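You operate a simulated robot arm through the tools that you are given. There is no shell and no other tool.

You are at the controls of a simulated robot arm. One attempt, no reset.

TASK
On the grey board's form tick SIZE and AIRED in green; set the calendar four months on from its LAST.
Fine: marker back in its hole. After the ticks open the clip, leave it open and lay the form in the empty bay of the grey tray on this desk.

The check looks at the end state, three seconds after you hand in, the way a careful person would. Anything else that was tipped, shoved, dropped, spilled or broken makes it a failure.

THE ROBOT
A 6-joint arm with a two-finger gripper, fixed in place. Base frame: the origin is on the floor under the middle of its stand, x ahead of it, y to its left, z up; the work surface is at about z = 0.806. Units: m, degrees, N and s.
It reaches about 1.637 m from its shoulder. Its first joint turns from -166.0 to 166.0 degrees. Payload 3.43 kg.
The tool frame sits at the grasp point between the pads (the TCP): z along the fingers, y along the line on which they close. The tips reach 0.02 m beyond it. The gripper opens to 0.19 m; its body begins 0.248 m behind the TCP.
Orientation is that of the tool frame in the base frame, as a unit quaternion [x, y, z, w]. With the fingers straight down and closing along the base's y, the tool's x points along the base's -x, its y along +y and its z along -z.

THE INTERFACE
- The arm moves only by the tool servo_tool. Its argument "steps" is a list of rows, each an object of numbers (a shift or turn left out is 0, a gripper value left out holds the last): "x", "y", "z": the shift along the base's x, y, z in mm; "wx", "wy", "wz": the turn, a rotation vector about the base's x, y, z in degrees. In form: [{"x": .., "y": .., "z": .., "wx": .., "wy": .., "wz": ..}, ...]. A call has 1 to 20 rows; each row shifts and turns the commanded pose from where the row before left it. "claw" is the gripper command, from -1 (shut) to 1 (fully open), values between in proportion, set as the call begins (left out, the last holds). Rows are played at 5 a second. More than 0.05 m and 8.6 degrees between two rows, or a gripper value outside its range, and nothing of the call is played. Where a pose cannot be reached the arm comes as near as it can. A force on the tool above 90 N (or 10 N above the force at the start of the call, whichever is more), or a blocked arm, ends the call early, and 0.2 s more pass. Each finger travels about 0.045 m/s and halts on what it meets, pressing with about 27 N; the grip force reading is that of the motor and also rises with nothing between the fingers. The clock runs only during rows and for 0.2 s after the last one: add rows that do not move to give the fingers time. The reply holds the time, the measured pose of the TCP, the force on the tool along the base axes, the opening and the grip force, in the units named above and with some noise, with the torque about the TCP (base axes, N m) and any sound that the robot's microphone picked up.
- Cameras (640 x 400 px; columns grow to the right, rows downward): "scene" is fixed at [0.0507, 0.6519, 1.4119]; the picture's right is [-0.60, -0.80, 0.00], its down [-0.40, 0.30, -0.87] and it looks along [0.69, -0.52, -0.50] (base axes); focal length 319 px, centre (320, 200). "wrist" rides on the gripper at [0.07, -0.008, -0.288] in the tool frame; the picture's right is [0.12, 0.99, 0.00], its down [-0.96, 0.12, -0.25] and it looks along [-0.25, 0.03, 0.97] (tool axes); focal length 261 px, centre (320, 200). There is no depth. A picture from a camera that has moved, and an enlarged one, comes with that camera's place and axes in the base frame and with its lens.
- camera(camera): a new picture of that camera. It takes no simulated time.
- raise_lower(by): slides the trunk up (or, below 0, down) by that many m; the arm rides with it, the base frame stays. It gives what a move gives, with no picture.
- inspect(camera, box): a new picture of the part [left, top, right, bottom] of that camera's present view, enlarged. It takes no simulated time.
- hand_in(): hands the job in; it is judged then, once.

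Nothing tells you positions but the pictures and the camera data. Unless the task says otherwise, let go and move clear before handing in.

The tools are called after "Emit:" as name(argument=value, ...) on one line, values as JSON. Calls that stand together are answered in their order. servo_tool: Moves the arm, as the interface text tells. Its arguments: {"type":"object","properties":{"steps":{"type":"array","items":{"type":"object","properties":{"x":{"type":"number"},"y":{"type":"number"},"z":{"type":"number"},"wx":{"type":"number"},"wy":{"type":"number"},"wz":{"type":"number"}}}},"claw":{"type":"number"}},"required":["steps"]} The other tools are called the same way: raise_lower (by) moves the trunk up or down; camera (camera) takes a picture; inspect (camera, box) takes an enlarged picture of a part of a camera's view; hand_in () hands the job in.

At the start:

```text
clock: 0.0
position: [0.774, 0.1058, 1.1474]
tcp_rot: [0.001, 1.0, -0.001, 0.0]
ft_force: [0.1, -0.5, 0.5]
wrist_torque: [-0.01, -0.02, -0.01]
gripper_width: 0.1901
finger_force: 0.1
trunk travel left (down, up): [-0.175, 0.065]
```

scene: 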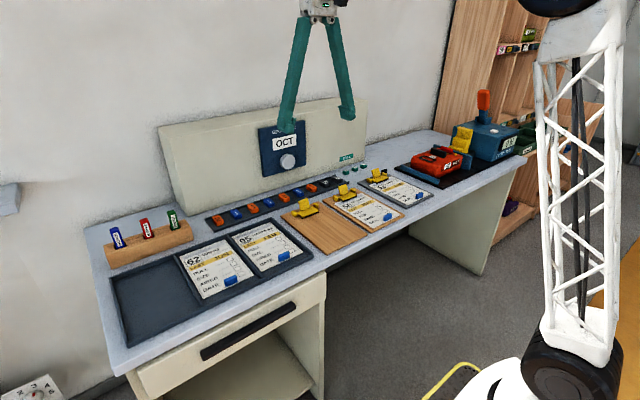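
wrist: 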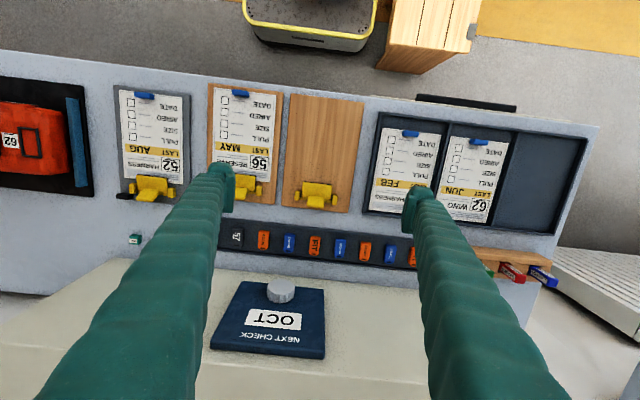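

I see a desk with a marker block (blue, red, green), a grey tray with two forms and an empty bay, wooden boards and a grey board with forms held by yellow clips, and a calendar showing OCT with a knob. I'll look closer at each before moving.

Emit:
inspect(camera="wrist", box=[90, 70, 290, 220])

Emit:
inspect(camera="scene", box=[320, 150, 480, 250])

Emit:
inspect(camera="scene", box=[90, 190, 250, 290])

Emit:
inspect(camera="wrist", box=[190, 260, 350, 360])

Emit:
inspect(camera="wrist", box=[360, 90, 600, 290])

```text
2.67 times, centred on (190, 145) of wrist
camera zoom: at [0.7041, 0.0967, 1.435], right [-0.12, 0.99, 0.0], down [0.96, 0.12, 0.25], along [0.25, 0.03, -0.97], focal length 695 px, centre (667, 347)
```

zoom: 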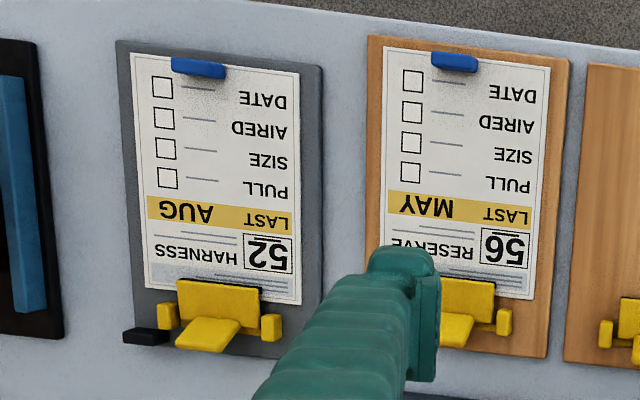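

```text
4.00 times, centred on (400, 200) of scene
camera zoom: at [0.0507, 0.6519, 1.4119], right [-0.6, -0.8, 0.0], down [-0.4, 0.3, -0.87], along [0.69, -0.52, -0.5], focal length 1276 px, centre (0, 200)
```

zoom: 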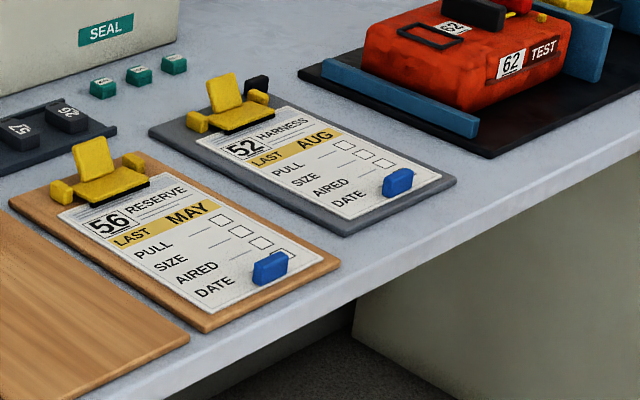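

```text
4.00 times, centred on (170, 240) of scene
camera zoom: at [0.0507, 0.6519, 1.4119], right [-0.6, -0.8, 0.0], down [-0.4, 0.3, -0.87], along [0.69, -0.52, -0.5], focal length 1276 px, centre (920, 40)
```

zoom: 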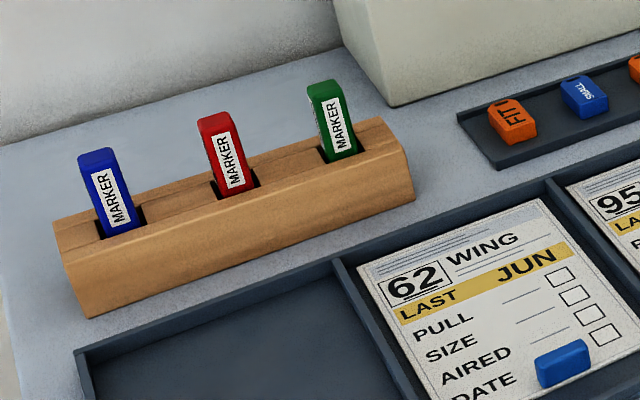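

```text
4.00 times, centred on (270, 310) of wrist
camera zoom: at [0.7041, 0.0967, 1.435], right [-0.12, 0.99, 0.0], down [0.96, 0.12, 0.25], along [0.25, 0.03, -0.97], focal length 1043 px, centre (520, -240)
```

zoom: 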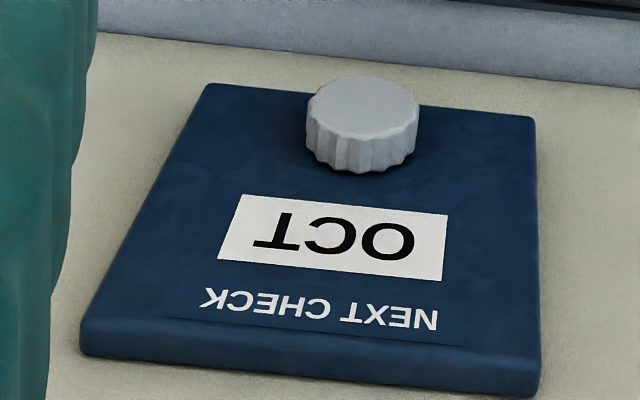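

```text
2.00 times, centred on (480, 190) of wrist
camera zoom: at [0.7041, 0.0967, 1.435], right [-0.12, 0.99, 0.0], down [0.96, 0.12, 0.25], along [0.25, 0.03, -0.97], focal length 521 px, centre (0, 220)
```

zoom: 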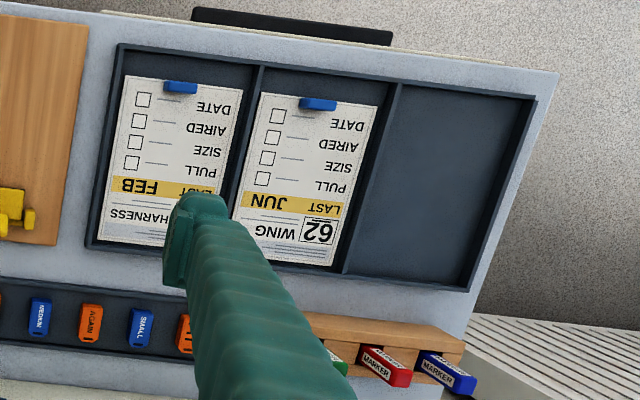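

Emit:
inspect(camera="scene", box=[350, 155, 430, 205])

Emit:
inspect(camera="scene", box=[280, 170, 360, 220])

Emit:
inspect(camera="wrist", box=[105, 150, 205, 212])

Emit:
inspect(camera="wrist", box=[280, 160, 380, 222])

Emit:
inspect(camera="scene", box=[240, 110, 320, 190])

Emit:
inspect(camera="scene", box=[200, 170, 360, 240])

```text
8.00 times, centred on (390, 180) of scene
camera zoom: at [0.0507, 0.6519, 1.4119], right [-0.6, -0.8, 0.0], down [-0.4, 0.3, -0.87], along [0.69, -0.52, -0.5], focal length 2553 px, centre (-240, 360)
```

zoom: 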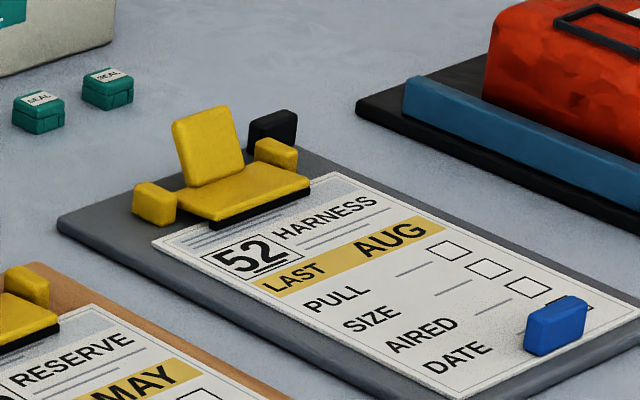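

```text
8.00 times, centred on (320, 195) of scene
camera zoom: at [0.0507, 0.6519, 1.4119], right [-0.6, -0.8, 0.0], down [-0.4, 0.3, -0.87], along [0.69, -0.52, -0.5], focal length 2553 px, centre (320, 240)
```

zoom: 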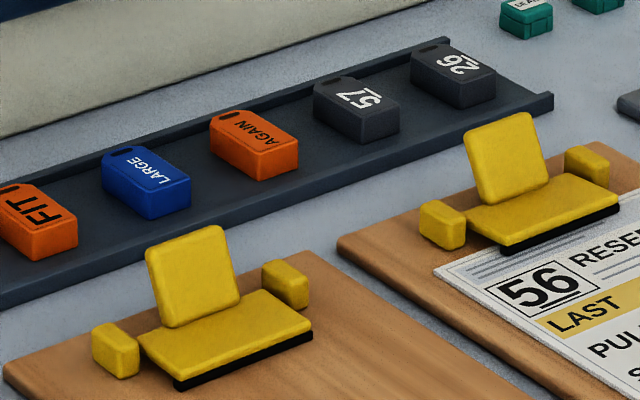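

```text
6.40 times, centred on (155, 181) of wrist
camera zoom: at [0.7041, 0.0967, 1.435], right [-0.12, 0.99, 0.0], down [0.96, 0.12, 0.25], along [0.25, 0.03, -0.97], focal length 1668 px, centre (1376, 322)
```

zoom: 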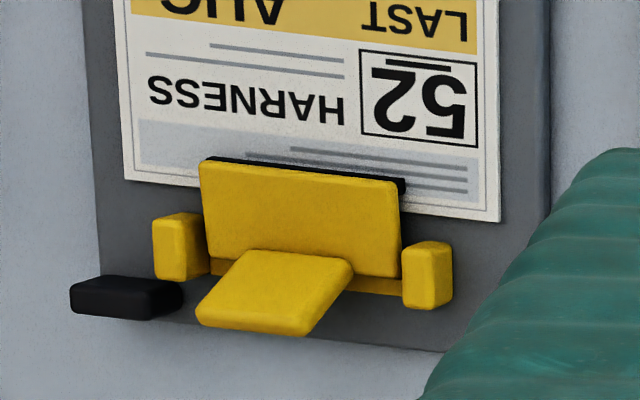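

```text
6.40 times, centred on (330, 191) of wrist
camera zoom: at [0.7041, 0.0967, 1.435], right [-0.12, 0.99, 0.0], down [0.96, 0.12, 0.25], along [0.25, 0.03, -0.97], focal length 1668 px, centre (256, 258)
```

zoom: 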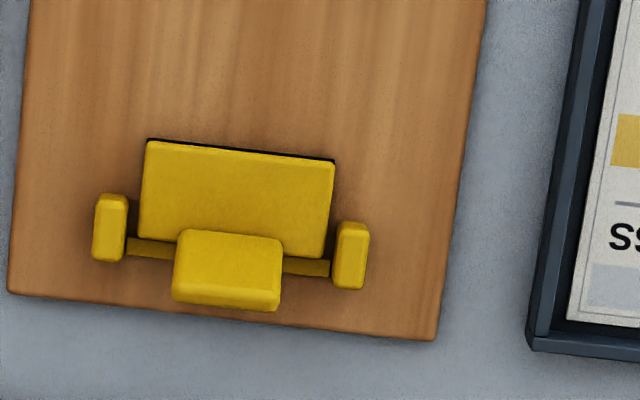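

```text
5.00 times, centred on (280, 150) of scene
camera zoom: at [0.0507, 0.6519, 1.4119], right [-0.6, -0.8, 0.0], down [-0.4, 0.3, -0.87], along [0.69, -0.52, -0.5], focal length 1596 px, centre (520, 450)
```

zoom: 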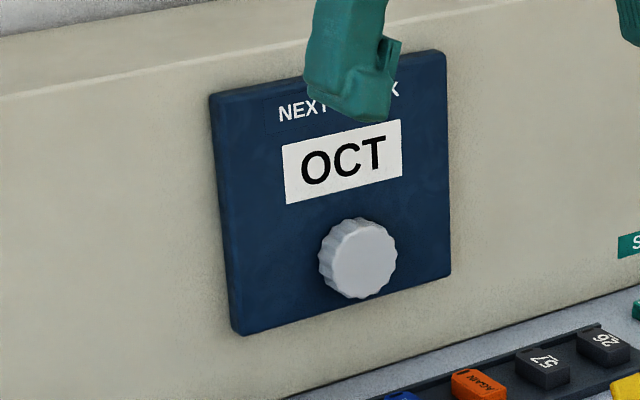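

```text
4.00 times, centred on (280, 205) of scene
camera zoom: at [0.0507, 0.6519, 1.4119], right [-0.6, -0.8, 0.0], down [-0.4, 0.3, -0.87], along [0.69, -0.52, -0.5], focal length 1276 px, centre (480, 180)
```

zoom: 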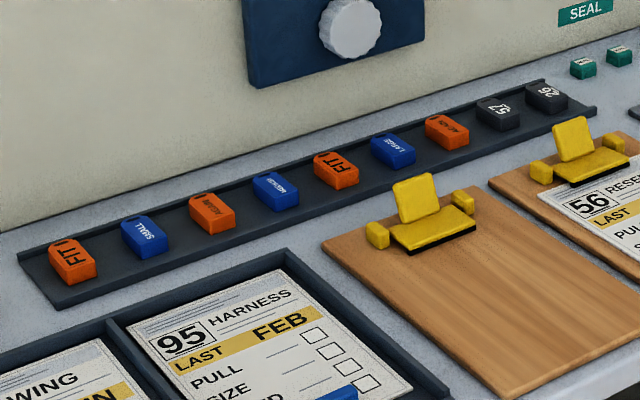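

Grey board holds form 52 HARNESS, LAST = AUG, so the calendar (now OCT) must go to DEC. The green marker is the rightmost one in the block behind the tray. I'll move the wrist camera over the marker block for a better look.

Emit:
servo_tool(steps=[{"x": 8, "y": 40}, {"x": 8, "y": 40}, {"x": 8, "y": 40}, {"x": 8, "y": 40}, {"x": 8, "y": 40}, {"x": 8, "y": 40}, {"x": 8, "y": 40}, {"x": 8, "y": 40}, {"x": 8, "y": 40}, {"x": 8, "y": 40}, {}])

Emit:
camera(camera="wrist")

Emit:
camera(camera="scene")

```text
clock: 2.4
position: [0.8551, 0.506, 1.1449]
tcp_rot: [0.0, 1.0, -0.001, 0.0]
ft_force: [0.4, -0.2, -0.5]
wrist_torque: [-0.13, 0.12, 0.0]
gripper_width: 0.1899
finger_force: 0.1
trunk travel left (down, up): [-0.175, 0.065]
```

```text
taken
camera wrist: at [0.7849, 0.4985, 1.4333], right [-0.12, 0.99, 0.0], down [0.96, 0.12, 0.25], along [0.24, 0.03, -0.97], focal length 261 px, centre (320, 200)
```

wrist: 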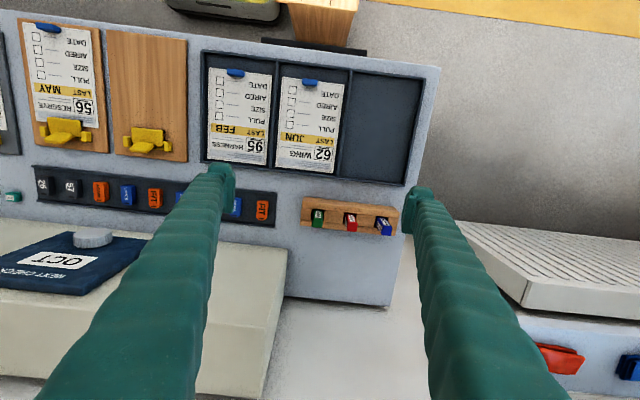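

```text
taken
```

scene: 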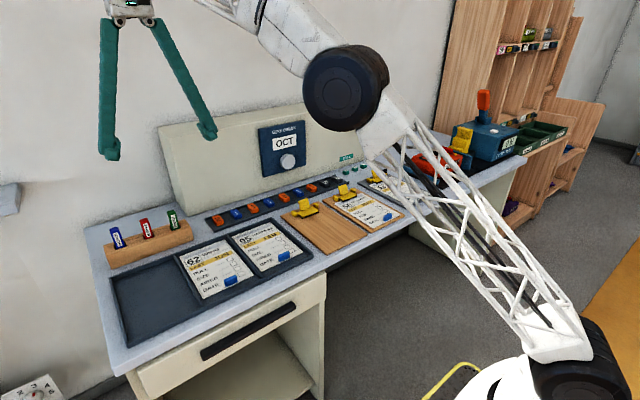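

Emit:
inspect(camera="wrist", box=[290, 185, 410, 260])

Emit:
inspect(camera="scene", box=[100, 200, 200, 270])

Emit:
inspect(camera="scene", box=[90, 10, 230, 160])

Emit:
inspect(camera="wrist", box=[190, 40, 440, 200])

```text
5.33 times, centred on (350, 222) of wrist
camera zoom: at [0.7849, 0.4985, 1.4333], right [-0.12, 0.99, 0.0], down [0.96, 0.12, 0.25], along [0.24, 0.03, -0.97], focal length 1390 px, centre (160, 80)
```

zoom: 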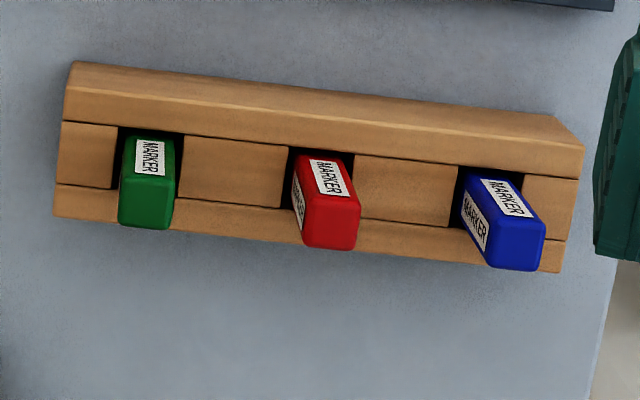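

```text
5.71 times, centred on (150, 235) of scene
camera zoom: at [0.0507, 0.6519, 1.4119], right [-0.6, -0.8, 0.0], down [-0.4, 0.3, -0.87], along [0.69, -0.52, -0.5], focal length 1824 px, centre (1291, 0)
```

zoom: 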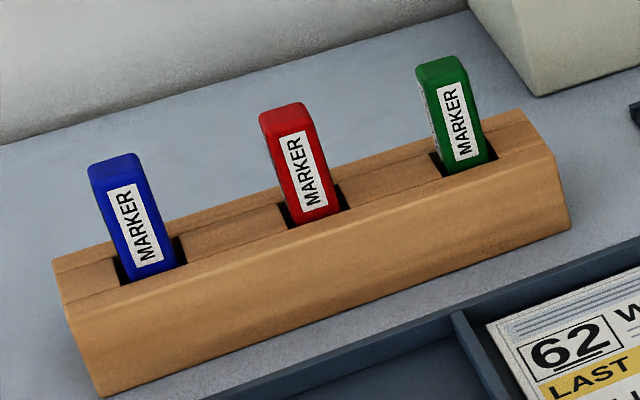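

```text
2.67 times, centred on (160, 85) of scene
camera zoom: at [0.0507, 0.6519, 1.4119], right [-0.6, -0.8, 0.0], down [-0.4, 0.3, -0.87], along [0.69, -0.52, -0.5], focal length 851 px, centre (747, 507)
```

zoom: 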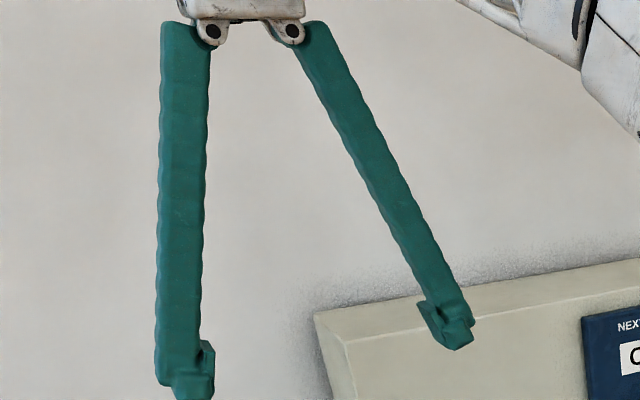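

```text
2.50 times, centred on (315, 120) of wrist
camera zoom: at [0.7849, 0.4985, 1.4333], right [-0.12, 0.99, 0.0], down [0.96, 0.12, 0.25], along [0.24, 0.03, -0.97], focal length 652 px, centre (332, 400)
```

zoom: 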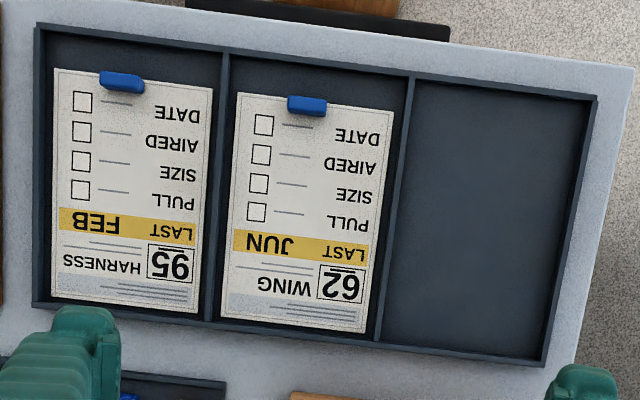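

Emit:
inspect(camera="scene", box=[90, 110, 154, 165])

Emit:
inspect(camera="scene", box=[180, 95, 244, 150])

Emit:
inspect(camera="wrist", box=[380, 160, 520, 280])

```text
7.27 times, centred on (122, 138) of scene
camera zoom: at [0.0507, 0.6519, 1.4119], right [-0.6, -0.8, 0.0], down [-0.4, 0.3, -0.87], along [0.69, -0.52, -0.5], focal length 2321 px, centre (1760, 654)
```

zoom: 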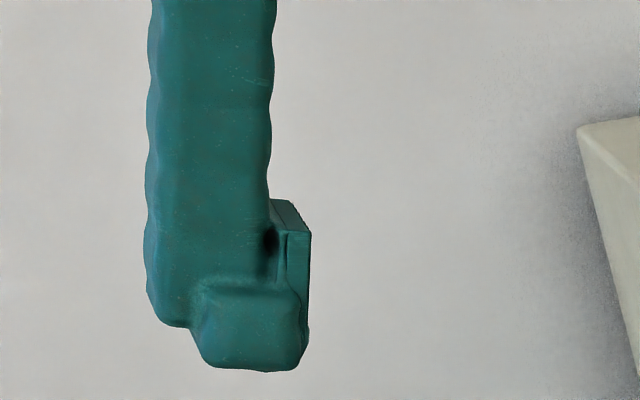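

```text
7.27 times, centred on (212, 122) of scene
camera zoom: at [0.0507, 0.6519, 1.4119], right [-0.6, -0.8, 0.0], down [-0.4, 0.3, -0.87], along [0.69, -0.52, -0.5], focal length 2321 px, centre (1106, 764)
```

zoom: 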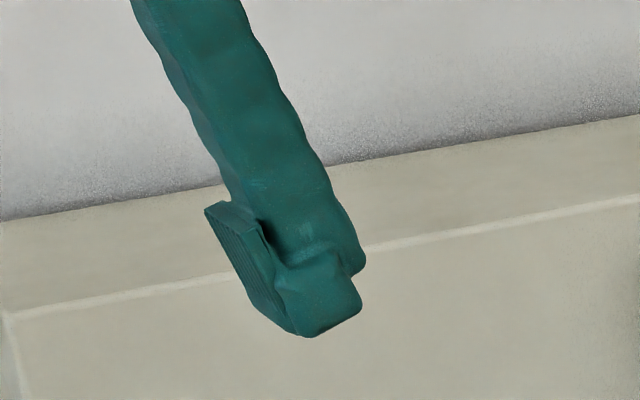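

```text
3.33 times, centred on (450, 220) of wrist
camera zoom: at [0.7849, 0.4985, 1.4333], right [-0.12, 0.99, 0.0], down [0.96, 0.12, 0.25], along [0.24, 0.03, -0.97], focal length 869 px, centre (-113, 133)
```

zoom: 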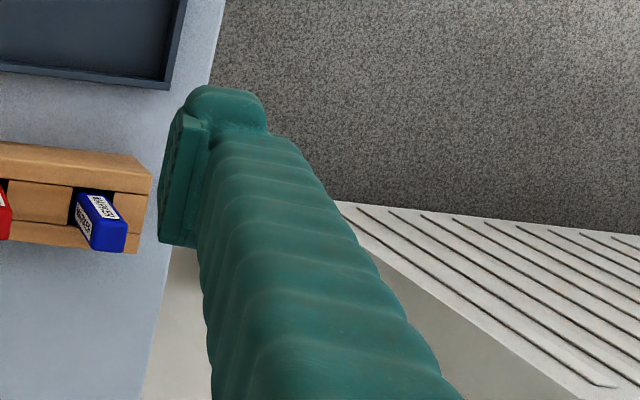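

Green marker top sits at about (0.974, 0.517, 0.898), its hole's top at z≈0.84; the red marker is only 76 mm away, so I'll turn the gripper 90° to close along x. I rotate and move above it.

Emit:
servo_tool(steps=[{"x": 10.8, "y": 1, "wz": -8.18}, {"x": 10.8, "y": 1, "wz": -8.18}, {"x": 10.8, "y": 1, "wz": -8.18}, {"x": 10.8, "y": 1, "wz": -8.18}, {"x": 10.8, "y": 1, "wz": -8.18}, {"x": 10.8, "y": 1, "wz": -8.18}, {"x": 10.8, "y": 1, "wz": -8.18}, {"x": 10.8, "y": 1, "wz": -8.18}, {"x": 10.8, "y": 1, "wz": -8.18}, {"x": 10.8, "y": 1, "wz": -8.18}, {"x": 10.8, "y": 1, "wz": -8.18}, {}, {}], claw=-0.3)

Emit:
camera(camera="wrist")

Emit:
camera(camera="scene")

```text
clock: 5.2
position: [0.926, 0.4871, 1.0966]
tcp_rot: [0.707, 0.707, 0.002, 0.001]
ft_force: [0.0, 0.2, -0.2]
wrist_torque: [0.01, -0.01, 0.04]
gripper_width: 0.0665
finger_force: 0.0
out of reach, approached as far as the arm can: row 2, 3, 4, 5, 6, 7, 8, 9, 10, 11
trunk travel left (down, up): [-0.175, 0.065]
```

```text
taken
camera wrist: at [0.9153, 0.5576, 1.3847], right [0.99, 0.12, 0.0], down [0.11, -0.96, 0.25], along [0.03, -0.24, -0.97], focal length 261 px, centre (320, 200)
```

wrist: 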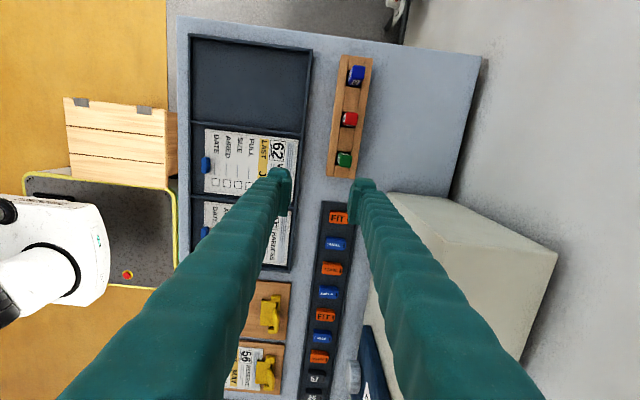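

```text
taken
```

scene: 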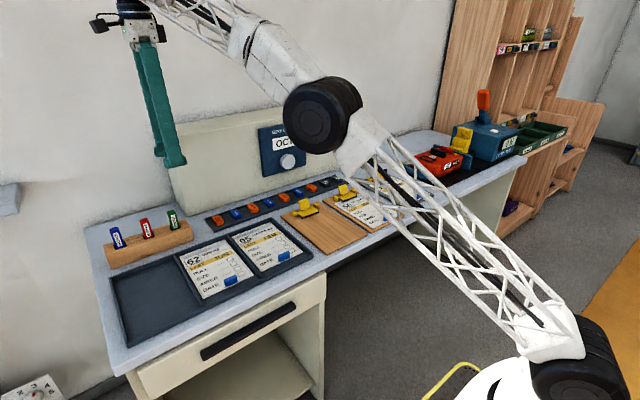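

The high pose is at the edge of reach; lower should be fine. I'll go down a bit and see where the commanded pose lands.

Emit:
servo_tool(steps=[{"z": -30}, {"z": -30}, {"z": -30}, {"z": -30}, {}, {}])

```text
clock: 6.6
position: [0.9261, 0.4883, 0.977]
tcp_rot: [0.707, 0.707, 0.0, 0.0]
ft_force: [-0.2, -0.2, 0.0]
wrist_torque: [-0.01, -0.02, -0.01]
gripper_width: 0.0665
finger_force: 0.1
trunk travel left (down, up): [-0.175, 0.065]
```

Emit:
servo_tool(steps=[{"x": 24, "y": 14.5}, {"x": 24, "y": 14.5}, {}, {}])

Emit:
camera(camera="wrist")

Emit:
inspect(camera="scene", box=[90, 130, 250, 250])

```text
clock: 7.6
position: [0.9716, 0.5155, 0.9757]
tcp_rot: [0.706, 0.708, 0.0, 0.0]
ft_force: [0.2, -0.2, -0.3]
wrist_torque: [-0.01, -0.01, 0.0]
gripper_width: 0.0666
finger_force: 0.1
trunk travel left (down, up): [-0.175, 0.065]
```

```text
taken
camera wrist: at [0.9642, 0.5865, 1.264], right [0.99, 0.12, 0.0], down [0.12, -0.96, 0.25], along [0.03, -0.25, -0.97], focal length 261 px, centre (320, 200)
```

wrist: 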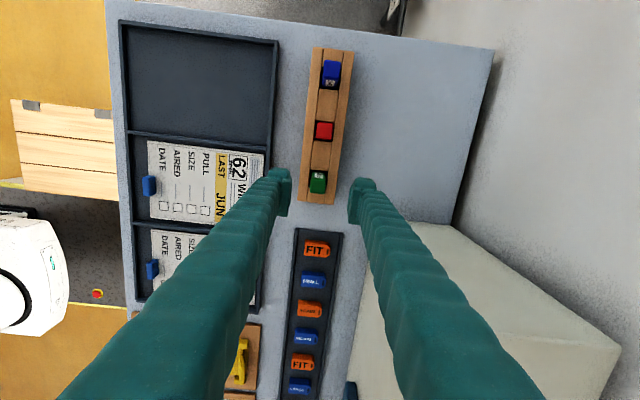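

```text
3.33 times, centred on (170, 190) of scene
camera zoom: at [0.0507, 0.6519, 1.4119], right [-0.6, -0.8, 0.0], down [-0.4, 0.3, -0.87], along [0.69, -0.52, -0.5], focal length 1064 px, centre (820, 233)
```

zoom: 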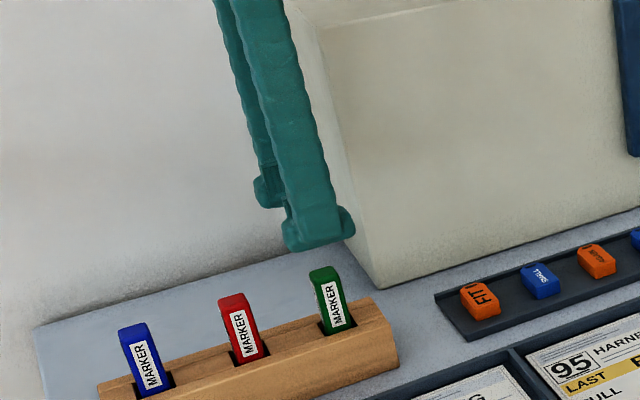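

Emit:
inspect(camera="wrist", box=[270, 130, 370, 220])

```text
4.44 times, centred on (320, 175) of wrist
camera zoom: at [0.9642, 0.5865, 1.264], right [0.99, 0.12, 0.0], down [0.12, -0.96, 0.25], along [0.03, -0.25, -0.97], focal length 1158 px, centre (320, 311)
```

zoom: 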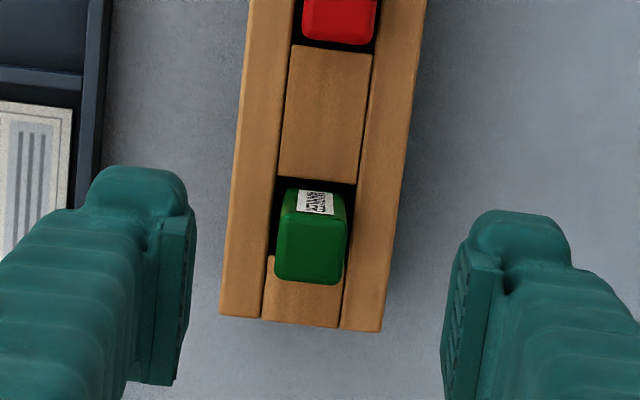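

The green marker is centred between the open fingers. Descending to z≈0.875 and closing.

Emit:
servo_tool(steps=[{"z": -25}, {"z": -25}, {"z": -25}, {"z": -25}, {}, {}])

Emit:
inspect(camera="scene", box=[120, 160, 240, 250])

Emit:
inspect(camera="wrist", box=[250, 110, 390, 230])

```text
clock: 9.0
position: [0.9731, 0.5166, 0.8754]
tcp_rot: [0.708, 0.707, 0.0, 0.0]
ft_force: [0.0, -0.9, -0.1]
wrist_torque: [0.01, 0.01, -0.02]
gripper_width: 0.0665
finger_force: 0.0
trunk travel left (down, up): [-0.175, 0.065]
```

```text
4.44 times, centred on (180, 205) of scene
camera zoom: at [0.0507, 0.6519, 1.4119], right [-0.6, -0.8, 0.0], down [-0.4, 0.3, -0.87], along [0.69, -0.52, -0.5], focal length 1418 px, centre (942, 178)
```

zoom: 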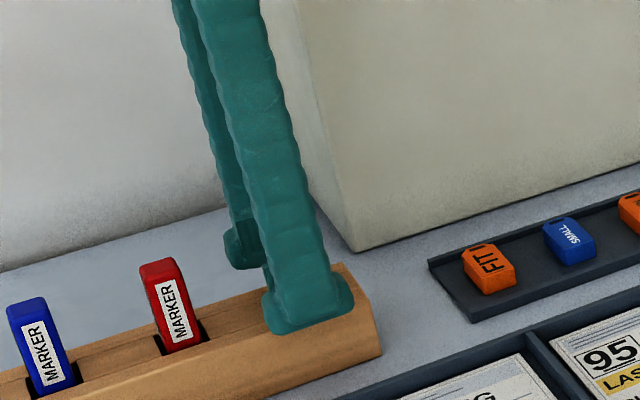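

```text
3.33 times, centred on (320, 170) of wrist
camera zoom: at [0.9641, 0.5871, 1.164], right [0.99, 0.12, 0.0], down [0.12, -0.96, 0.25], along [0.03, -0.25, -0.97], focal length 869 px, centre (320, 300)
```

zoom: 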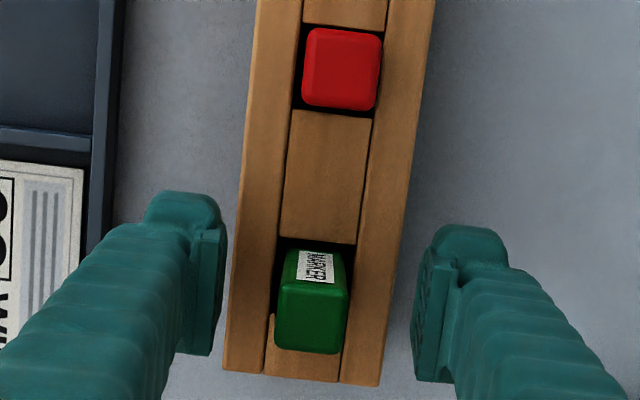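

Emit:
servo_tool(steps=[{"x": -2, "y": -3}, {}, {}])

Emit:
servo_tool(steps=[{}, {}, {}, {}, {}, {}], claw=-1)

Emit:
inspect(camera="wrist", box=[250, 110, 390, 230])

```text
clock: 9.8
position: [0.9718, 0.5132, 0.8766]
tcp_rot: [0.707, 0.707, 0.0, 0.001]
ft_force: [-0.5, 0.2, 0.6]
wrist_torque: [-0.02, 0.02, -0.03]
gripper_width: 0.0666
finger_force: 0.2
trunk travel left (down, up): [-0.175, 0.065]
```

```text
clock: 11.2
position: [0.9702, 0.5142, 0.8781]
tcp_rot: [0.707, 0.707, 0.0, 0.0]
ft_force: [-0.7, -0.5, -0.7]
wrist_torque: [0.01, 0.01, 0.04]
gripper_width: 0.0201
finger_force: 27.2
trunk travel left (down, up): [-0.175, 0.065]
```

```text
3.33 times, centred on (320, 170) of wrist
camera zoom: at [0.9623, 0.5845, 1.1641], right [0.99, 0.12, 0.0], down [0.12, -0.96, 0.25], along [0.03, -0.25, -0.97], focal length 869 px, centre (320, 300)
```

zoom: 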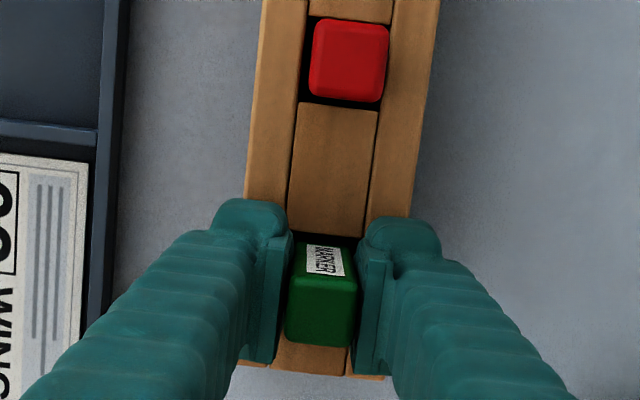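

Emit:
servo_tool(steps=[{"z": 20}, {"z": 20}, {"z": 20}, {"z": 20}, {"z": 20}, {}, {}])

Emit:
camera(camera="wrist")

Emit:
inspect(camera="scene", box=[120, 140, 240, 230])

```text
clock: 12.8
position: [0.9716, 0.5129, 0.9756]
tcp_rot: [0.707, 0.707, 0.001, 0.0]
ft_force: [0.1, 0.5, 0.1]
wrist_torque: [0.01, 0.0, -0.01]
gripper_width: 0.0204
finger_force: 27.0
trunk travel left (down, up): [-0.175, 0.065]
```

```text
taken
camera wrist: at [0.9625, 0.5845, 1.2635], right [0.99, 0.12, 0.0], down [0.12, -0.96, 0.25], along [0.03, -0.25, -0.97], focal length 261 px, centre (320, 200)
```

wrist: 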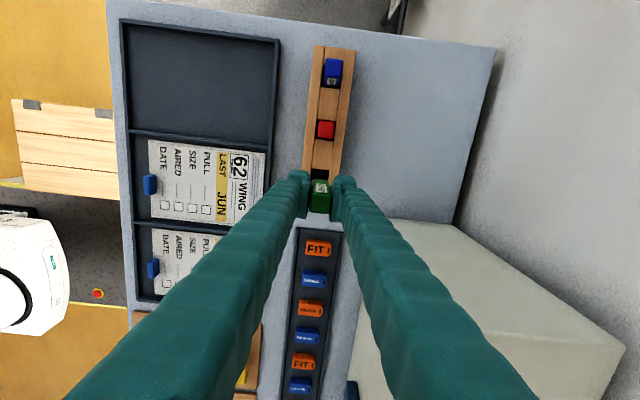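

```text
4.44 times, centred on (180, 185) of scene
camera zoom: at [0.0507, 0.6519, 1.4119], right [-0.6, -0.8, 0.0], down [-0.4, 0.3, -0.87], along [0.69, -0.52, -0.5], focal length 1418 px, centre (942, 267)
```

zoom: 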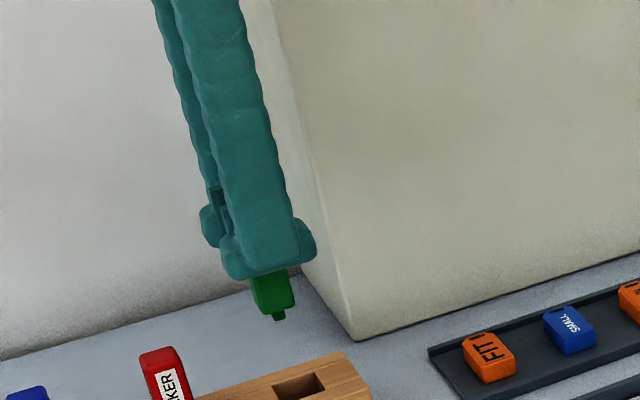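

Marker is held, nib down, about 70 mm below the TCP. Now carrying it over to the grey board at about (0.74, -0.33), staying high.

Emit:
servo_tool(steps=[{"x": -20}, {"x": -20, "y": -20}, {"x": -10, "y": -40}, {"x": -10, "y": -40}, {"x": -10, "y": -40}, {"x": -10, "y": -40}, {"x": -10, "y": -40}, {"x": -10, "y": -40}, {"x": -10, "y": -40}, {"x": -10, "y": -40}, {"x": -10, "y": -40}, {"x": -10, "y": -40}, {"x": -10, "y": -40}, {"x": -10, "y": -40}, {"x": -10, "y": -40}, {"x": -10, "y": -40}, {"x": -10, "y": -40}, {"x": -10, "y": -40}, {"x": -10, "y": -40}, {}])

Emit:
servo_tool(steps=[{"x": -10, "y": -40}, {"x": -10, "y": -40}, {"y": -20}, {}, {}])

Emit:
camera(camera="wrist")

Emit:
camera(camera="scene")

```text
clock: 17.0
position: [0.7608, -0.1883, 0.9756]
tcp_rot: [0.707, 0.707, 0.0, 0.001]
ft_force: [0.8, 0.1, -1.2]
wrist_torque: [0.02, 0.0, -0.01]
gripper_width: 0.0203
finger_force: 27.7
trunk travel left (down, up): [-0.175, 0.065]
```

```text
clock: 18.2
position: [0.7418, -0.2853, 0.9781]
tcp_rot: [0.707, 0.707, 0.0, 0.0]
ft_force: [0.7, -0.4, -0.7]
wrist_torque: [-0.02, -0.06, 0.02]
gripper_width: 0.0206
finger_force: 27.3
trunk travel left (down, up): [-0.175, 0.065]
```

```text
taken
camera wrist: at [0.7328, -0.2147, 1.2654], right [0.99, 0.12, 0.0], down [0.12, -0.96, 0.25], along [0.03, -0.25, -0.97], focal length 261 px, centre (320, 200)
```

wrist: 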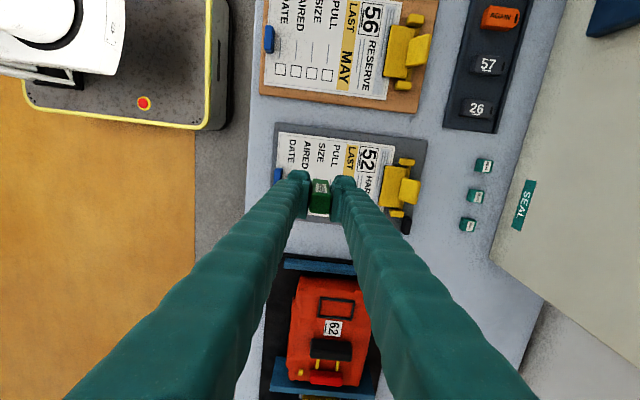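

```text
taken
```

scene: 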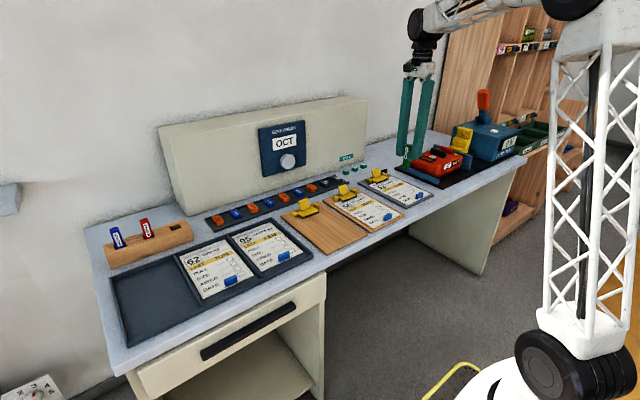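

Over the grey board. The check-boxes are hidden under the fingers, so I shift sideways to see them clearly past the marker.

Emit:
servo_tool(steps=[{"y": -40}, {"y": -40}, {}, {}])

Emit:
inspect(camera="wrist", box=[240, 90, 440, 215])

Emit:
inspect(camera="scene", box=[350, 120, 478, 200])

```text
clock: 19.2
position: [0.7408, -0.364, 0.9767]
tcp_rot: [0.707, 0.707, 0.0, 0.0]
ft_force: [-0.2, -0.3, 0.3]
wrist_torque: [0.0, 0.01, -0.05]
gripper_width: 0.0203
finger_force: 27.4
trunk travel left (down, up): [-0.175, 0.065]
```

```text
3.20 times, centred on (340, 152) of wrist
camera zoom: at [0.7318, -0.294, 1.2652], right [0.99, 0.12, 0.0], down [0.12, -0.96, 0.25], along [0.03, -0.25, -0.97], focal length 834 px, centre (256, 352)
```

zoom: 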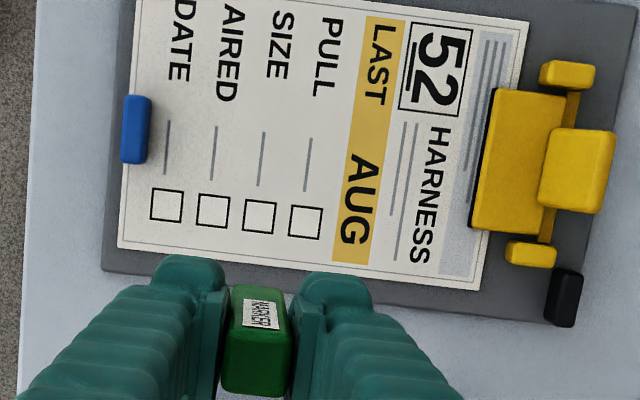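

```text
5.00 times, centred on (414, 160) of scene
camera zoom: at [0.0507, 0.6519, 1.4119], right [-0.6, -0.8, 0.0], down [-0.4, 0.3, -0.87], along [0.69, -0.52, -0.5], focal length 1596 px, centre (-150, 400)
```

zoom: 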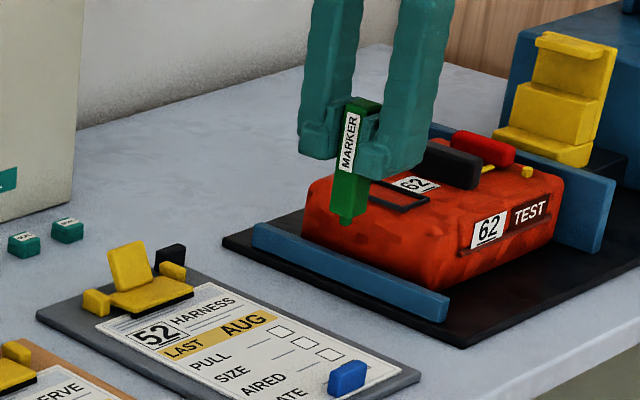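

Emit:
inspect(camera="wrist", box=[280, 165, 360, 230])

Emit:
inspect(camera="scene", box=[395, 130, 459, 170])

```text
6.15 times, centred on (320, 198) of wrist
camera zoom: at [0.7318, -0.294, 1.2652], right [0.99, 0.12, 0.0], down [0.12, -0.96, 0.25], along [0.03, -0.25, -0.97], focal length 1604 px, centre (320, 215)
```

zoom: 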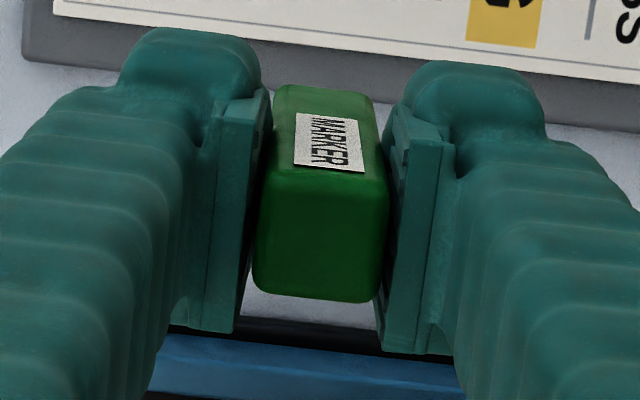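

```text
10.00 times, centred on (427, 150) of scene
camera zoom: at [0.0507, 0.6519, 1.4119], right [-0.6, -0.8, 0.0], down [-0.4, 0.3, -0.87], along [0.69, -0.52, -0.5], focal length 3191 px, centre (-750, 700)
```

zoom: 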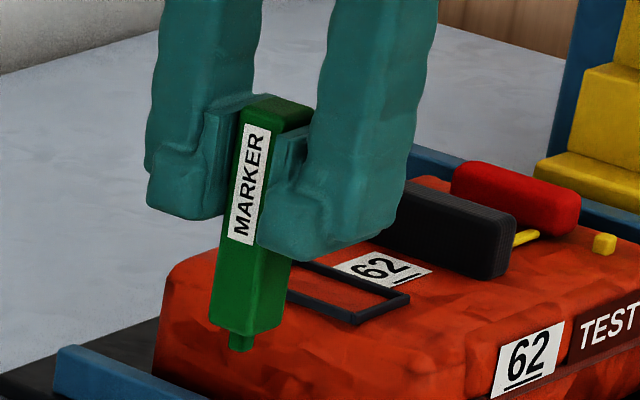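

The boxes are clear: AIRED at about (0.7135, -0.3335) and SIZE at (0.739, -0.3335). I move the nib over SIZE and lower to about 1 cm above the paper.

Emit:
servo_tool(steps=[{"x": -1.5, "y": 31}, {"z": -20}, {"z": -20}, {"z": -20}, {"z": -18}, {}, {}])

Emit:
inspect(camera="scene", box=[370, 160, 434, 200])

Emit:
inspect(camera="wrist", box=[240, 100, 440, 225])

```text
clock: 20.8
position: [0.7412, -0.3351, 0.8986]
tcp_rot: [0.707, 0.707, 0.001, 0.0]
ft_force: [-0.2, 0.4, 0.0]
wrist_torque: [0.04, 0.01, 0.01]
gripper_width: 0.0206
finger_force: 26.6
trunk travel left (down, up): [-0.175, 0.065]
```

```text
10.00 times, centred on (402, 180) of scene
camera zoom: at [0.0507, 0.6519, 1.4119], right [-0.6, -0.8, 0.0], down [-0.4, 0.3, -0.87], along [0.69, -0.52, -0.5], focal length 3191 px, centre (-500, 400)
```

zoom: 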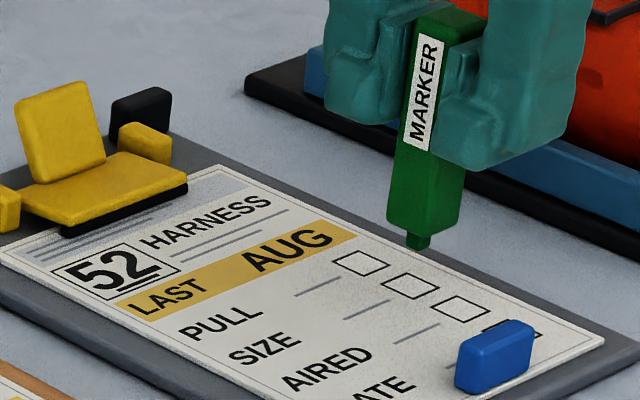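

```text
3.20 times, centred on (340, 162) of wrist
camera zoom: at [0.7308, -0.2655, 1.1867], right [0.99, 0.12, 0.0], down [0.12, -0.96, 0.25], along [0.03, -0.25, -0.97], focal length 834 px, centre (256, 320)
```

zoom: 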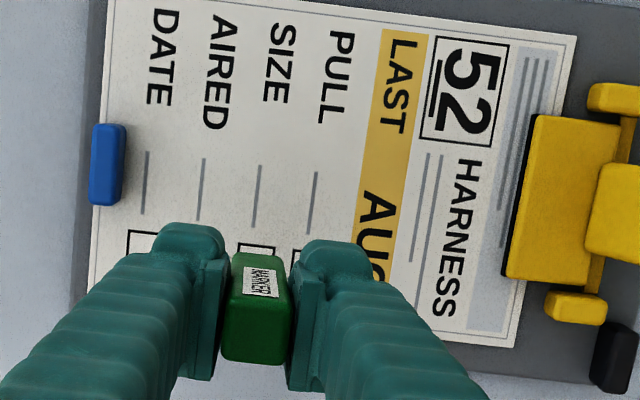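

Nib is above SIZE, about 19 mm above the paper by the picture. I lower most of that and look again.

Emit:
servo_tool(steps=[{"y": 2, "z": -4}, {"z": -4}, {"z": -4}, {}, {}])

Emit:
inspect(camera="scene", box=[386, 165, 426, 190])

```text
clock: 22.0
position: [0.7403, -0.3344, 0.8875]
tcp_rot: [0.707, 0.707, 0.0, 0.0]
ft_force: [0.1, 0.3, -0.2]
wrist_torque: [-0.03, -0.01, -0.01]
gripper_width: 0.0202
finger_force: 26.7
trunk travel left (down, up): [-0.175, 0.065]
```

```text
16.00 times, centred on (406, 178) of scene
camera zoom: at [0.0507, 0.6519, 1.4119], right [-0.6, -0.8, 0.0], down [-0.4, 0.3, -0.87], along [0.69, -0.52, -0.5], focal length 5106 px, centre (-1056, 560)
```

zoom: 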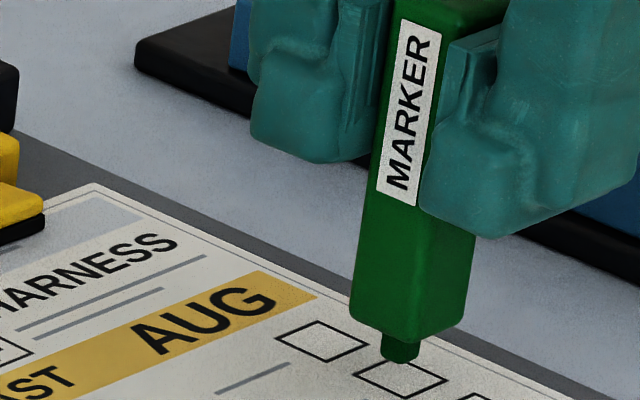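

Nib is centred on SIZE, about 5 mm above. I shift to the tick's start point and go down in small steps while watching the force.

Emit:
servo_tool(steps=[{"y": 4, "x": 0, "z": -2}, {"z": -1.5}, {}])

Emit:
servo_tool(steps=[{"z": -0.7}, {}])

Emit:
inspect(camera="scene", box=[390, 172, 422, 192])

```text
clock: 22.8
position: [0.7397, -0.3304, 0.884]
tcp_rot: [0.707, 0.707, 0.0, 0.0]
ft_force: [0.1, 0.3, -0.3]
wrist_torque: [0.01, 0.0, 0.03]
gripper_width: 0.0204
finger_force: 27.0
trunk travel left (down, up): [-0.175, 0.065]
```

```text
clock: 23.4
position: [0.739, -0.3298, 0.8825]
tcp_rot: [0.708, 0.707, 0.0, 0.0]
ft_force: [-0.1, 0.0, 0.0]
wrist_torque: [-0.07, 0.02, 0.02]
gripper_width: 0.02
finger_force: 26.6
trunk travel left (down, up): [-0.175, 0.065]
```

```text
16.00 times, centred on (406, 182) of scene
camera zoom: at [0.0507, 0.6519, 1.4119], right [-0.6, -0.8, 0.0], down [-0.4, 0.3, -0.87], along [0.69, -0.52, -0.5], focal length 5106 px, centre (-1056, 488)
```

zoom: 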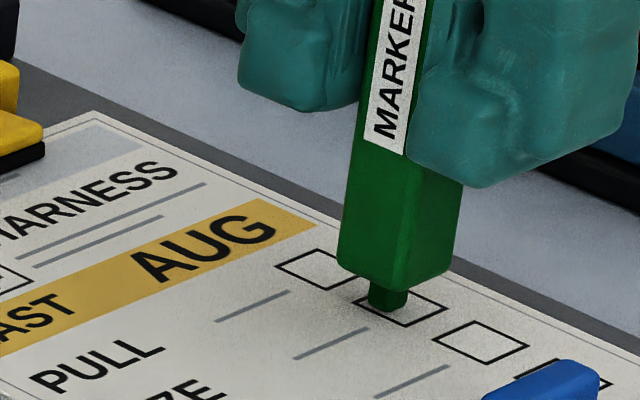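

Emit:
servo_tool(steps=[{"z": -0.6}, {}])

Emit:
servo_tool(steps=[{"z": -0.6}, {}])

Emit:
inspect(camera="scene", box=[390, 172, 422, 192])

```text
clock: 24.0
position: [0.7394, -0.3309, 0.8818]
tcp_rot: [0.708, 0.707, 0.0, 0.0]
ft_force: [1.5, -0.5, -0.6]
wrist_torque: [-0.02, -0.01, 0.0]
gripper_width: 0.0202
finger_force: 27.1
trunk travel left (down, up): [-0.175, 0.065]
```

```text
clock: 24.6
position: [0.7395, -0.3294, 0.881]
tcp_rot: [0.707, 0.707, 0.0, 0.0]
ft_force: [0.6, -1.0, 2.1]
wrist_torque: [0.01, 0.02, 0.0]
gripper_width: 0.02
finger_force: 27.1
trunk travel left (down, up): [-0.175, 0.065]
```

```text
16.00 times, centred on (406, 182) of scene
camera zoom: at [0.0507, 0.6519, 1.4119], right [-0.6, -0.8, 0.0], down [-0.4, 0.3, -0.87], along [0.69, -0.52, -0.5], focal length 5106 px, centre (-1056, 488)
```

zoom: 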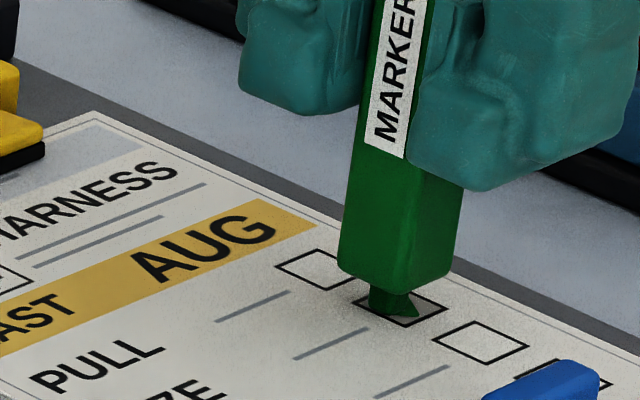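

Light contact (about 2 N) and a green mark appears. I lift off to look at it.

Emit:
servo_tool(steps=[{"z": 4}, {"z": 10}, {"z": 20}, {"z": 20}, {}])

Emit:
inspect(camera="scene", box=[390, 172, 422, 192])

```text
clock: 25.8
position: [0.7397, -0.3277, 0.9364]
tcp_rot: [0.707, 0.707, 0.0, 0.0]
ft_force: [-1.1, -0.4, -0.1]
wrist_torque: [-0.01, -0.01, 0.02]
gripper_width: 0.0207
finger_force: 27.3
trunk travel left (down, up): [-0.175, 0.065]
```

```text
16.00 times, centred on (406, 182) of scene
camera zoom: at [0.0507, 0.6519, 1.4119], right [-0.6, -0.8, 0.0], down [-0.4, 0.3, -0.87], along [0.69, -0.52, -0.5], focal length 5106 px, centre (-1056, 488)
```

zoom: 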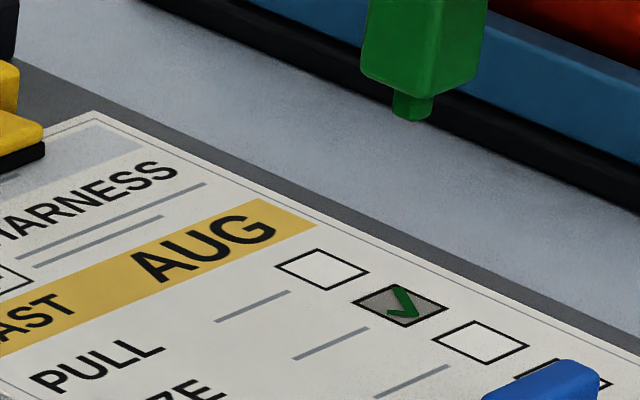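

A clean green tick in SIZE. Now the same for AIRED, 25 mm nearer the front edge.

Emit:
servo_tool(steps=[{"x": -12.5, "y": -2}, {"x": -12.5, "y": -2}, {"z": -20}, {"z": -20}, {"z": -8}, {}, {}])

Emit:
inspect(camera="scene", box=[390, 172, 422, 192])

```text
clock: 27.4
position: [0.7152, -0.3338, 0.8883]
tcp_rot: [0.706, 0.708, 0.0, -0.001]
ft_force: [0.8, -0.8, 0.5]
wrist_torque: [-0.03, 0.03, 0.0]
gripper_width: 0.0203
finger_force: 27.1
trunk travel left (down, up): [-0.175, 0.065]
```

```text
16.00 times, centred on (406, 182) of scene
camera zoom: at [0.0507, 0.6519, 1.4119], right [-0.6, -0.8, 0.0], down [-0.4, 0.3, -0.87], along [0.69, -0.52, -0.5], focal length 5106 px, centre (-1056, 488)
```

zoom: 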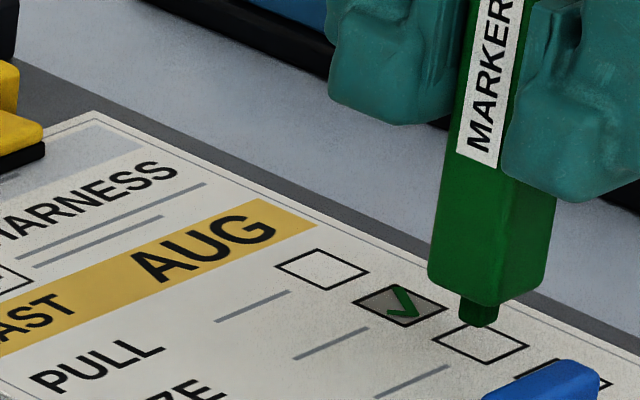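

Emit:
servo_tool(steps=[{"z": -2.5}, {"z": -2}, {"z": -0.7}, {}])

Emit:
servo_tool(steps=[{"z": -0.6}, {}])

Emit:
inspect(camera="scene", box=[390, 172, 422, 192])

```text
clock: 28.4
position: [0.7164, -0.3336, 0.882]
tcp_rot: [0.707, 0.707, 0.0, 0.0]
ft_force: [0.1, 0.7, -0.1]
wrist_torque: [0.01, -0.01, -0.02]
gripper_width: 0.0204
finger_force: 27.5
trunk travel left (down, up): [-0.175, 0.065]
```

```text
clock: 29.0
position: [0.7163, -0.3332, 0.882]
tcp_rot: [0.707, 0.707, 0.0, -0.001]
ft_force: [0.5, 0.0, -0.5]
wrist_torque: [0.02, 0.03, -0.03]
gripper_width: 0.0206
finger_force: 26.6
trunk travel left (down, up): [-0.175, 0.065]
```

```text
16.00 times, centred on (406, 182) of scene
camera zoom: at [0.0507, 0.6519, 1.4119], right [-0.6, -0.8, 0.0], down [-0.4, 0.3, -0.87], along [0.69, -0.52, -0.5], focal length 5106 px, centre (-1056, 488)
```

zoom: 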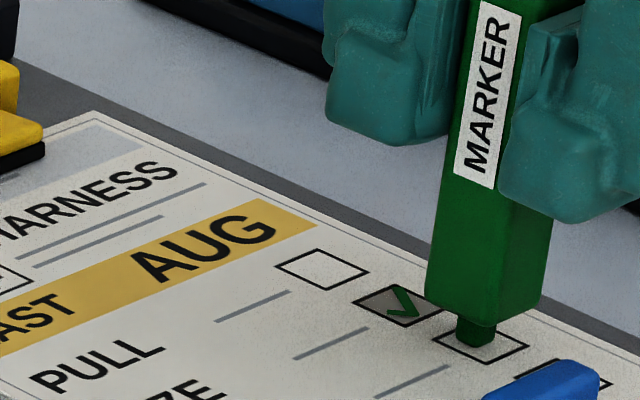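

Emit:
servo_tool(steps=[{"z": -0.5}, {}])

Emit:
inspect(camera="scene", box=[390, 172, 422, 192])

```text
clock: 29.6
position: [0.7139, -0.3335, 0.8809]
tcp_rot: [0.707, 0.707, 0.0, 0.0]
ft_force: [0.7, 0.0, 3.7]
wrist_torque: [0.04, -0.07, 0.01]
gripper_width: 0.0204
finger_force: 26.7
trunk travel left (down, up): [-0.175, 0.065]
```

```text
16.00 times, centred on (406, 182) of scene
camera zoom: at [0.0507, 0.6519, 1.4119], right [-0.6, -0.8, 0.0], down [-0.4, 0.3, -0.87], along [0.69, -0.52, -0.5], focal length 5106 px, centre (-1056, 488)
```

zoom: 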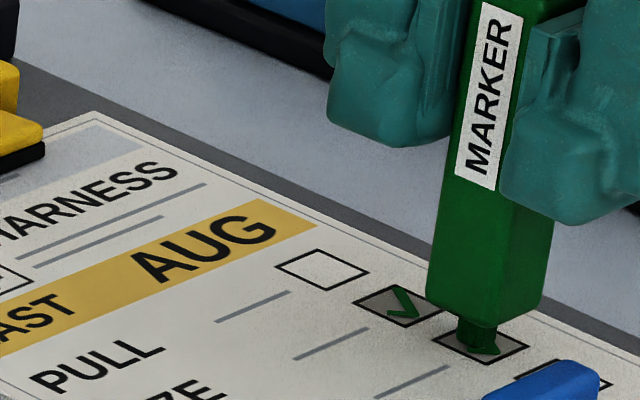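

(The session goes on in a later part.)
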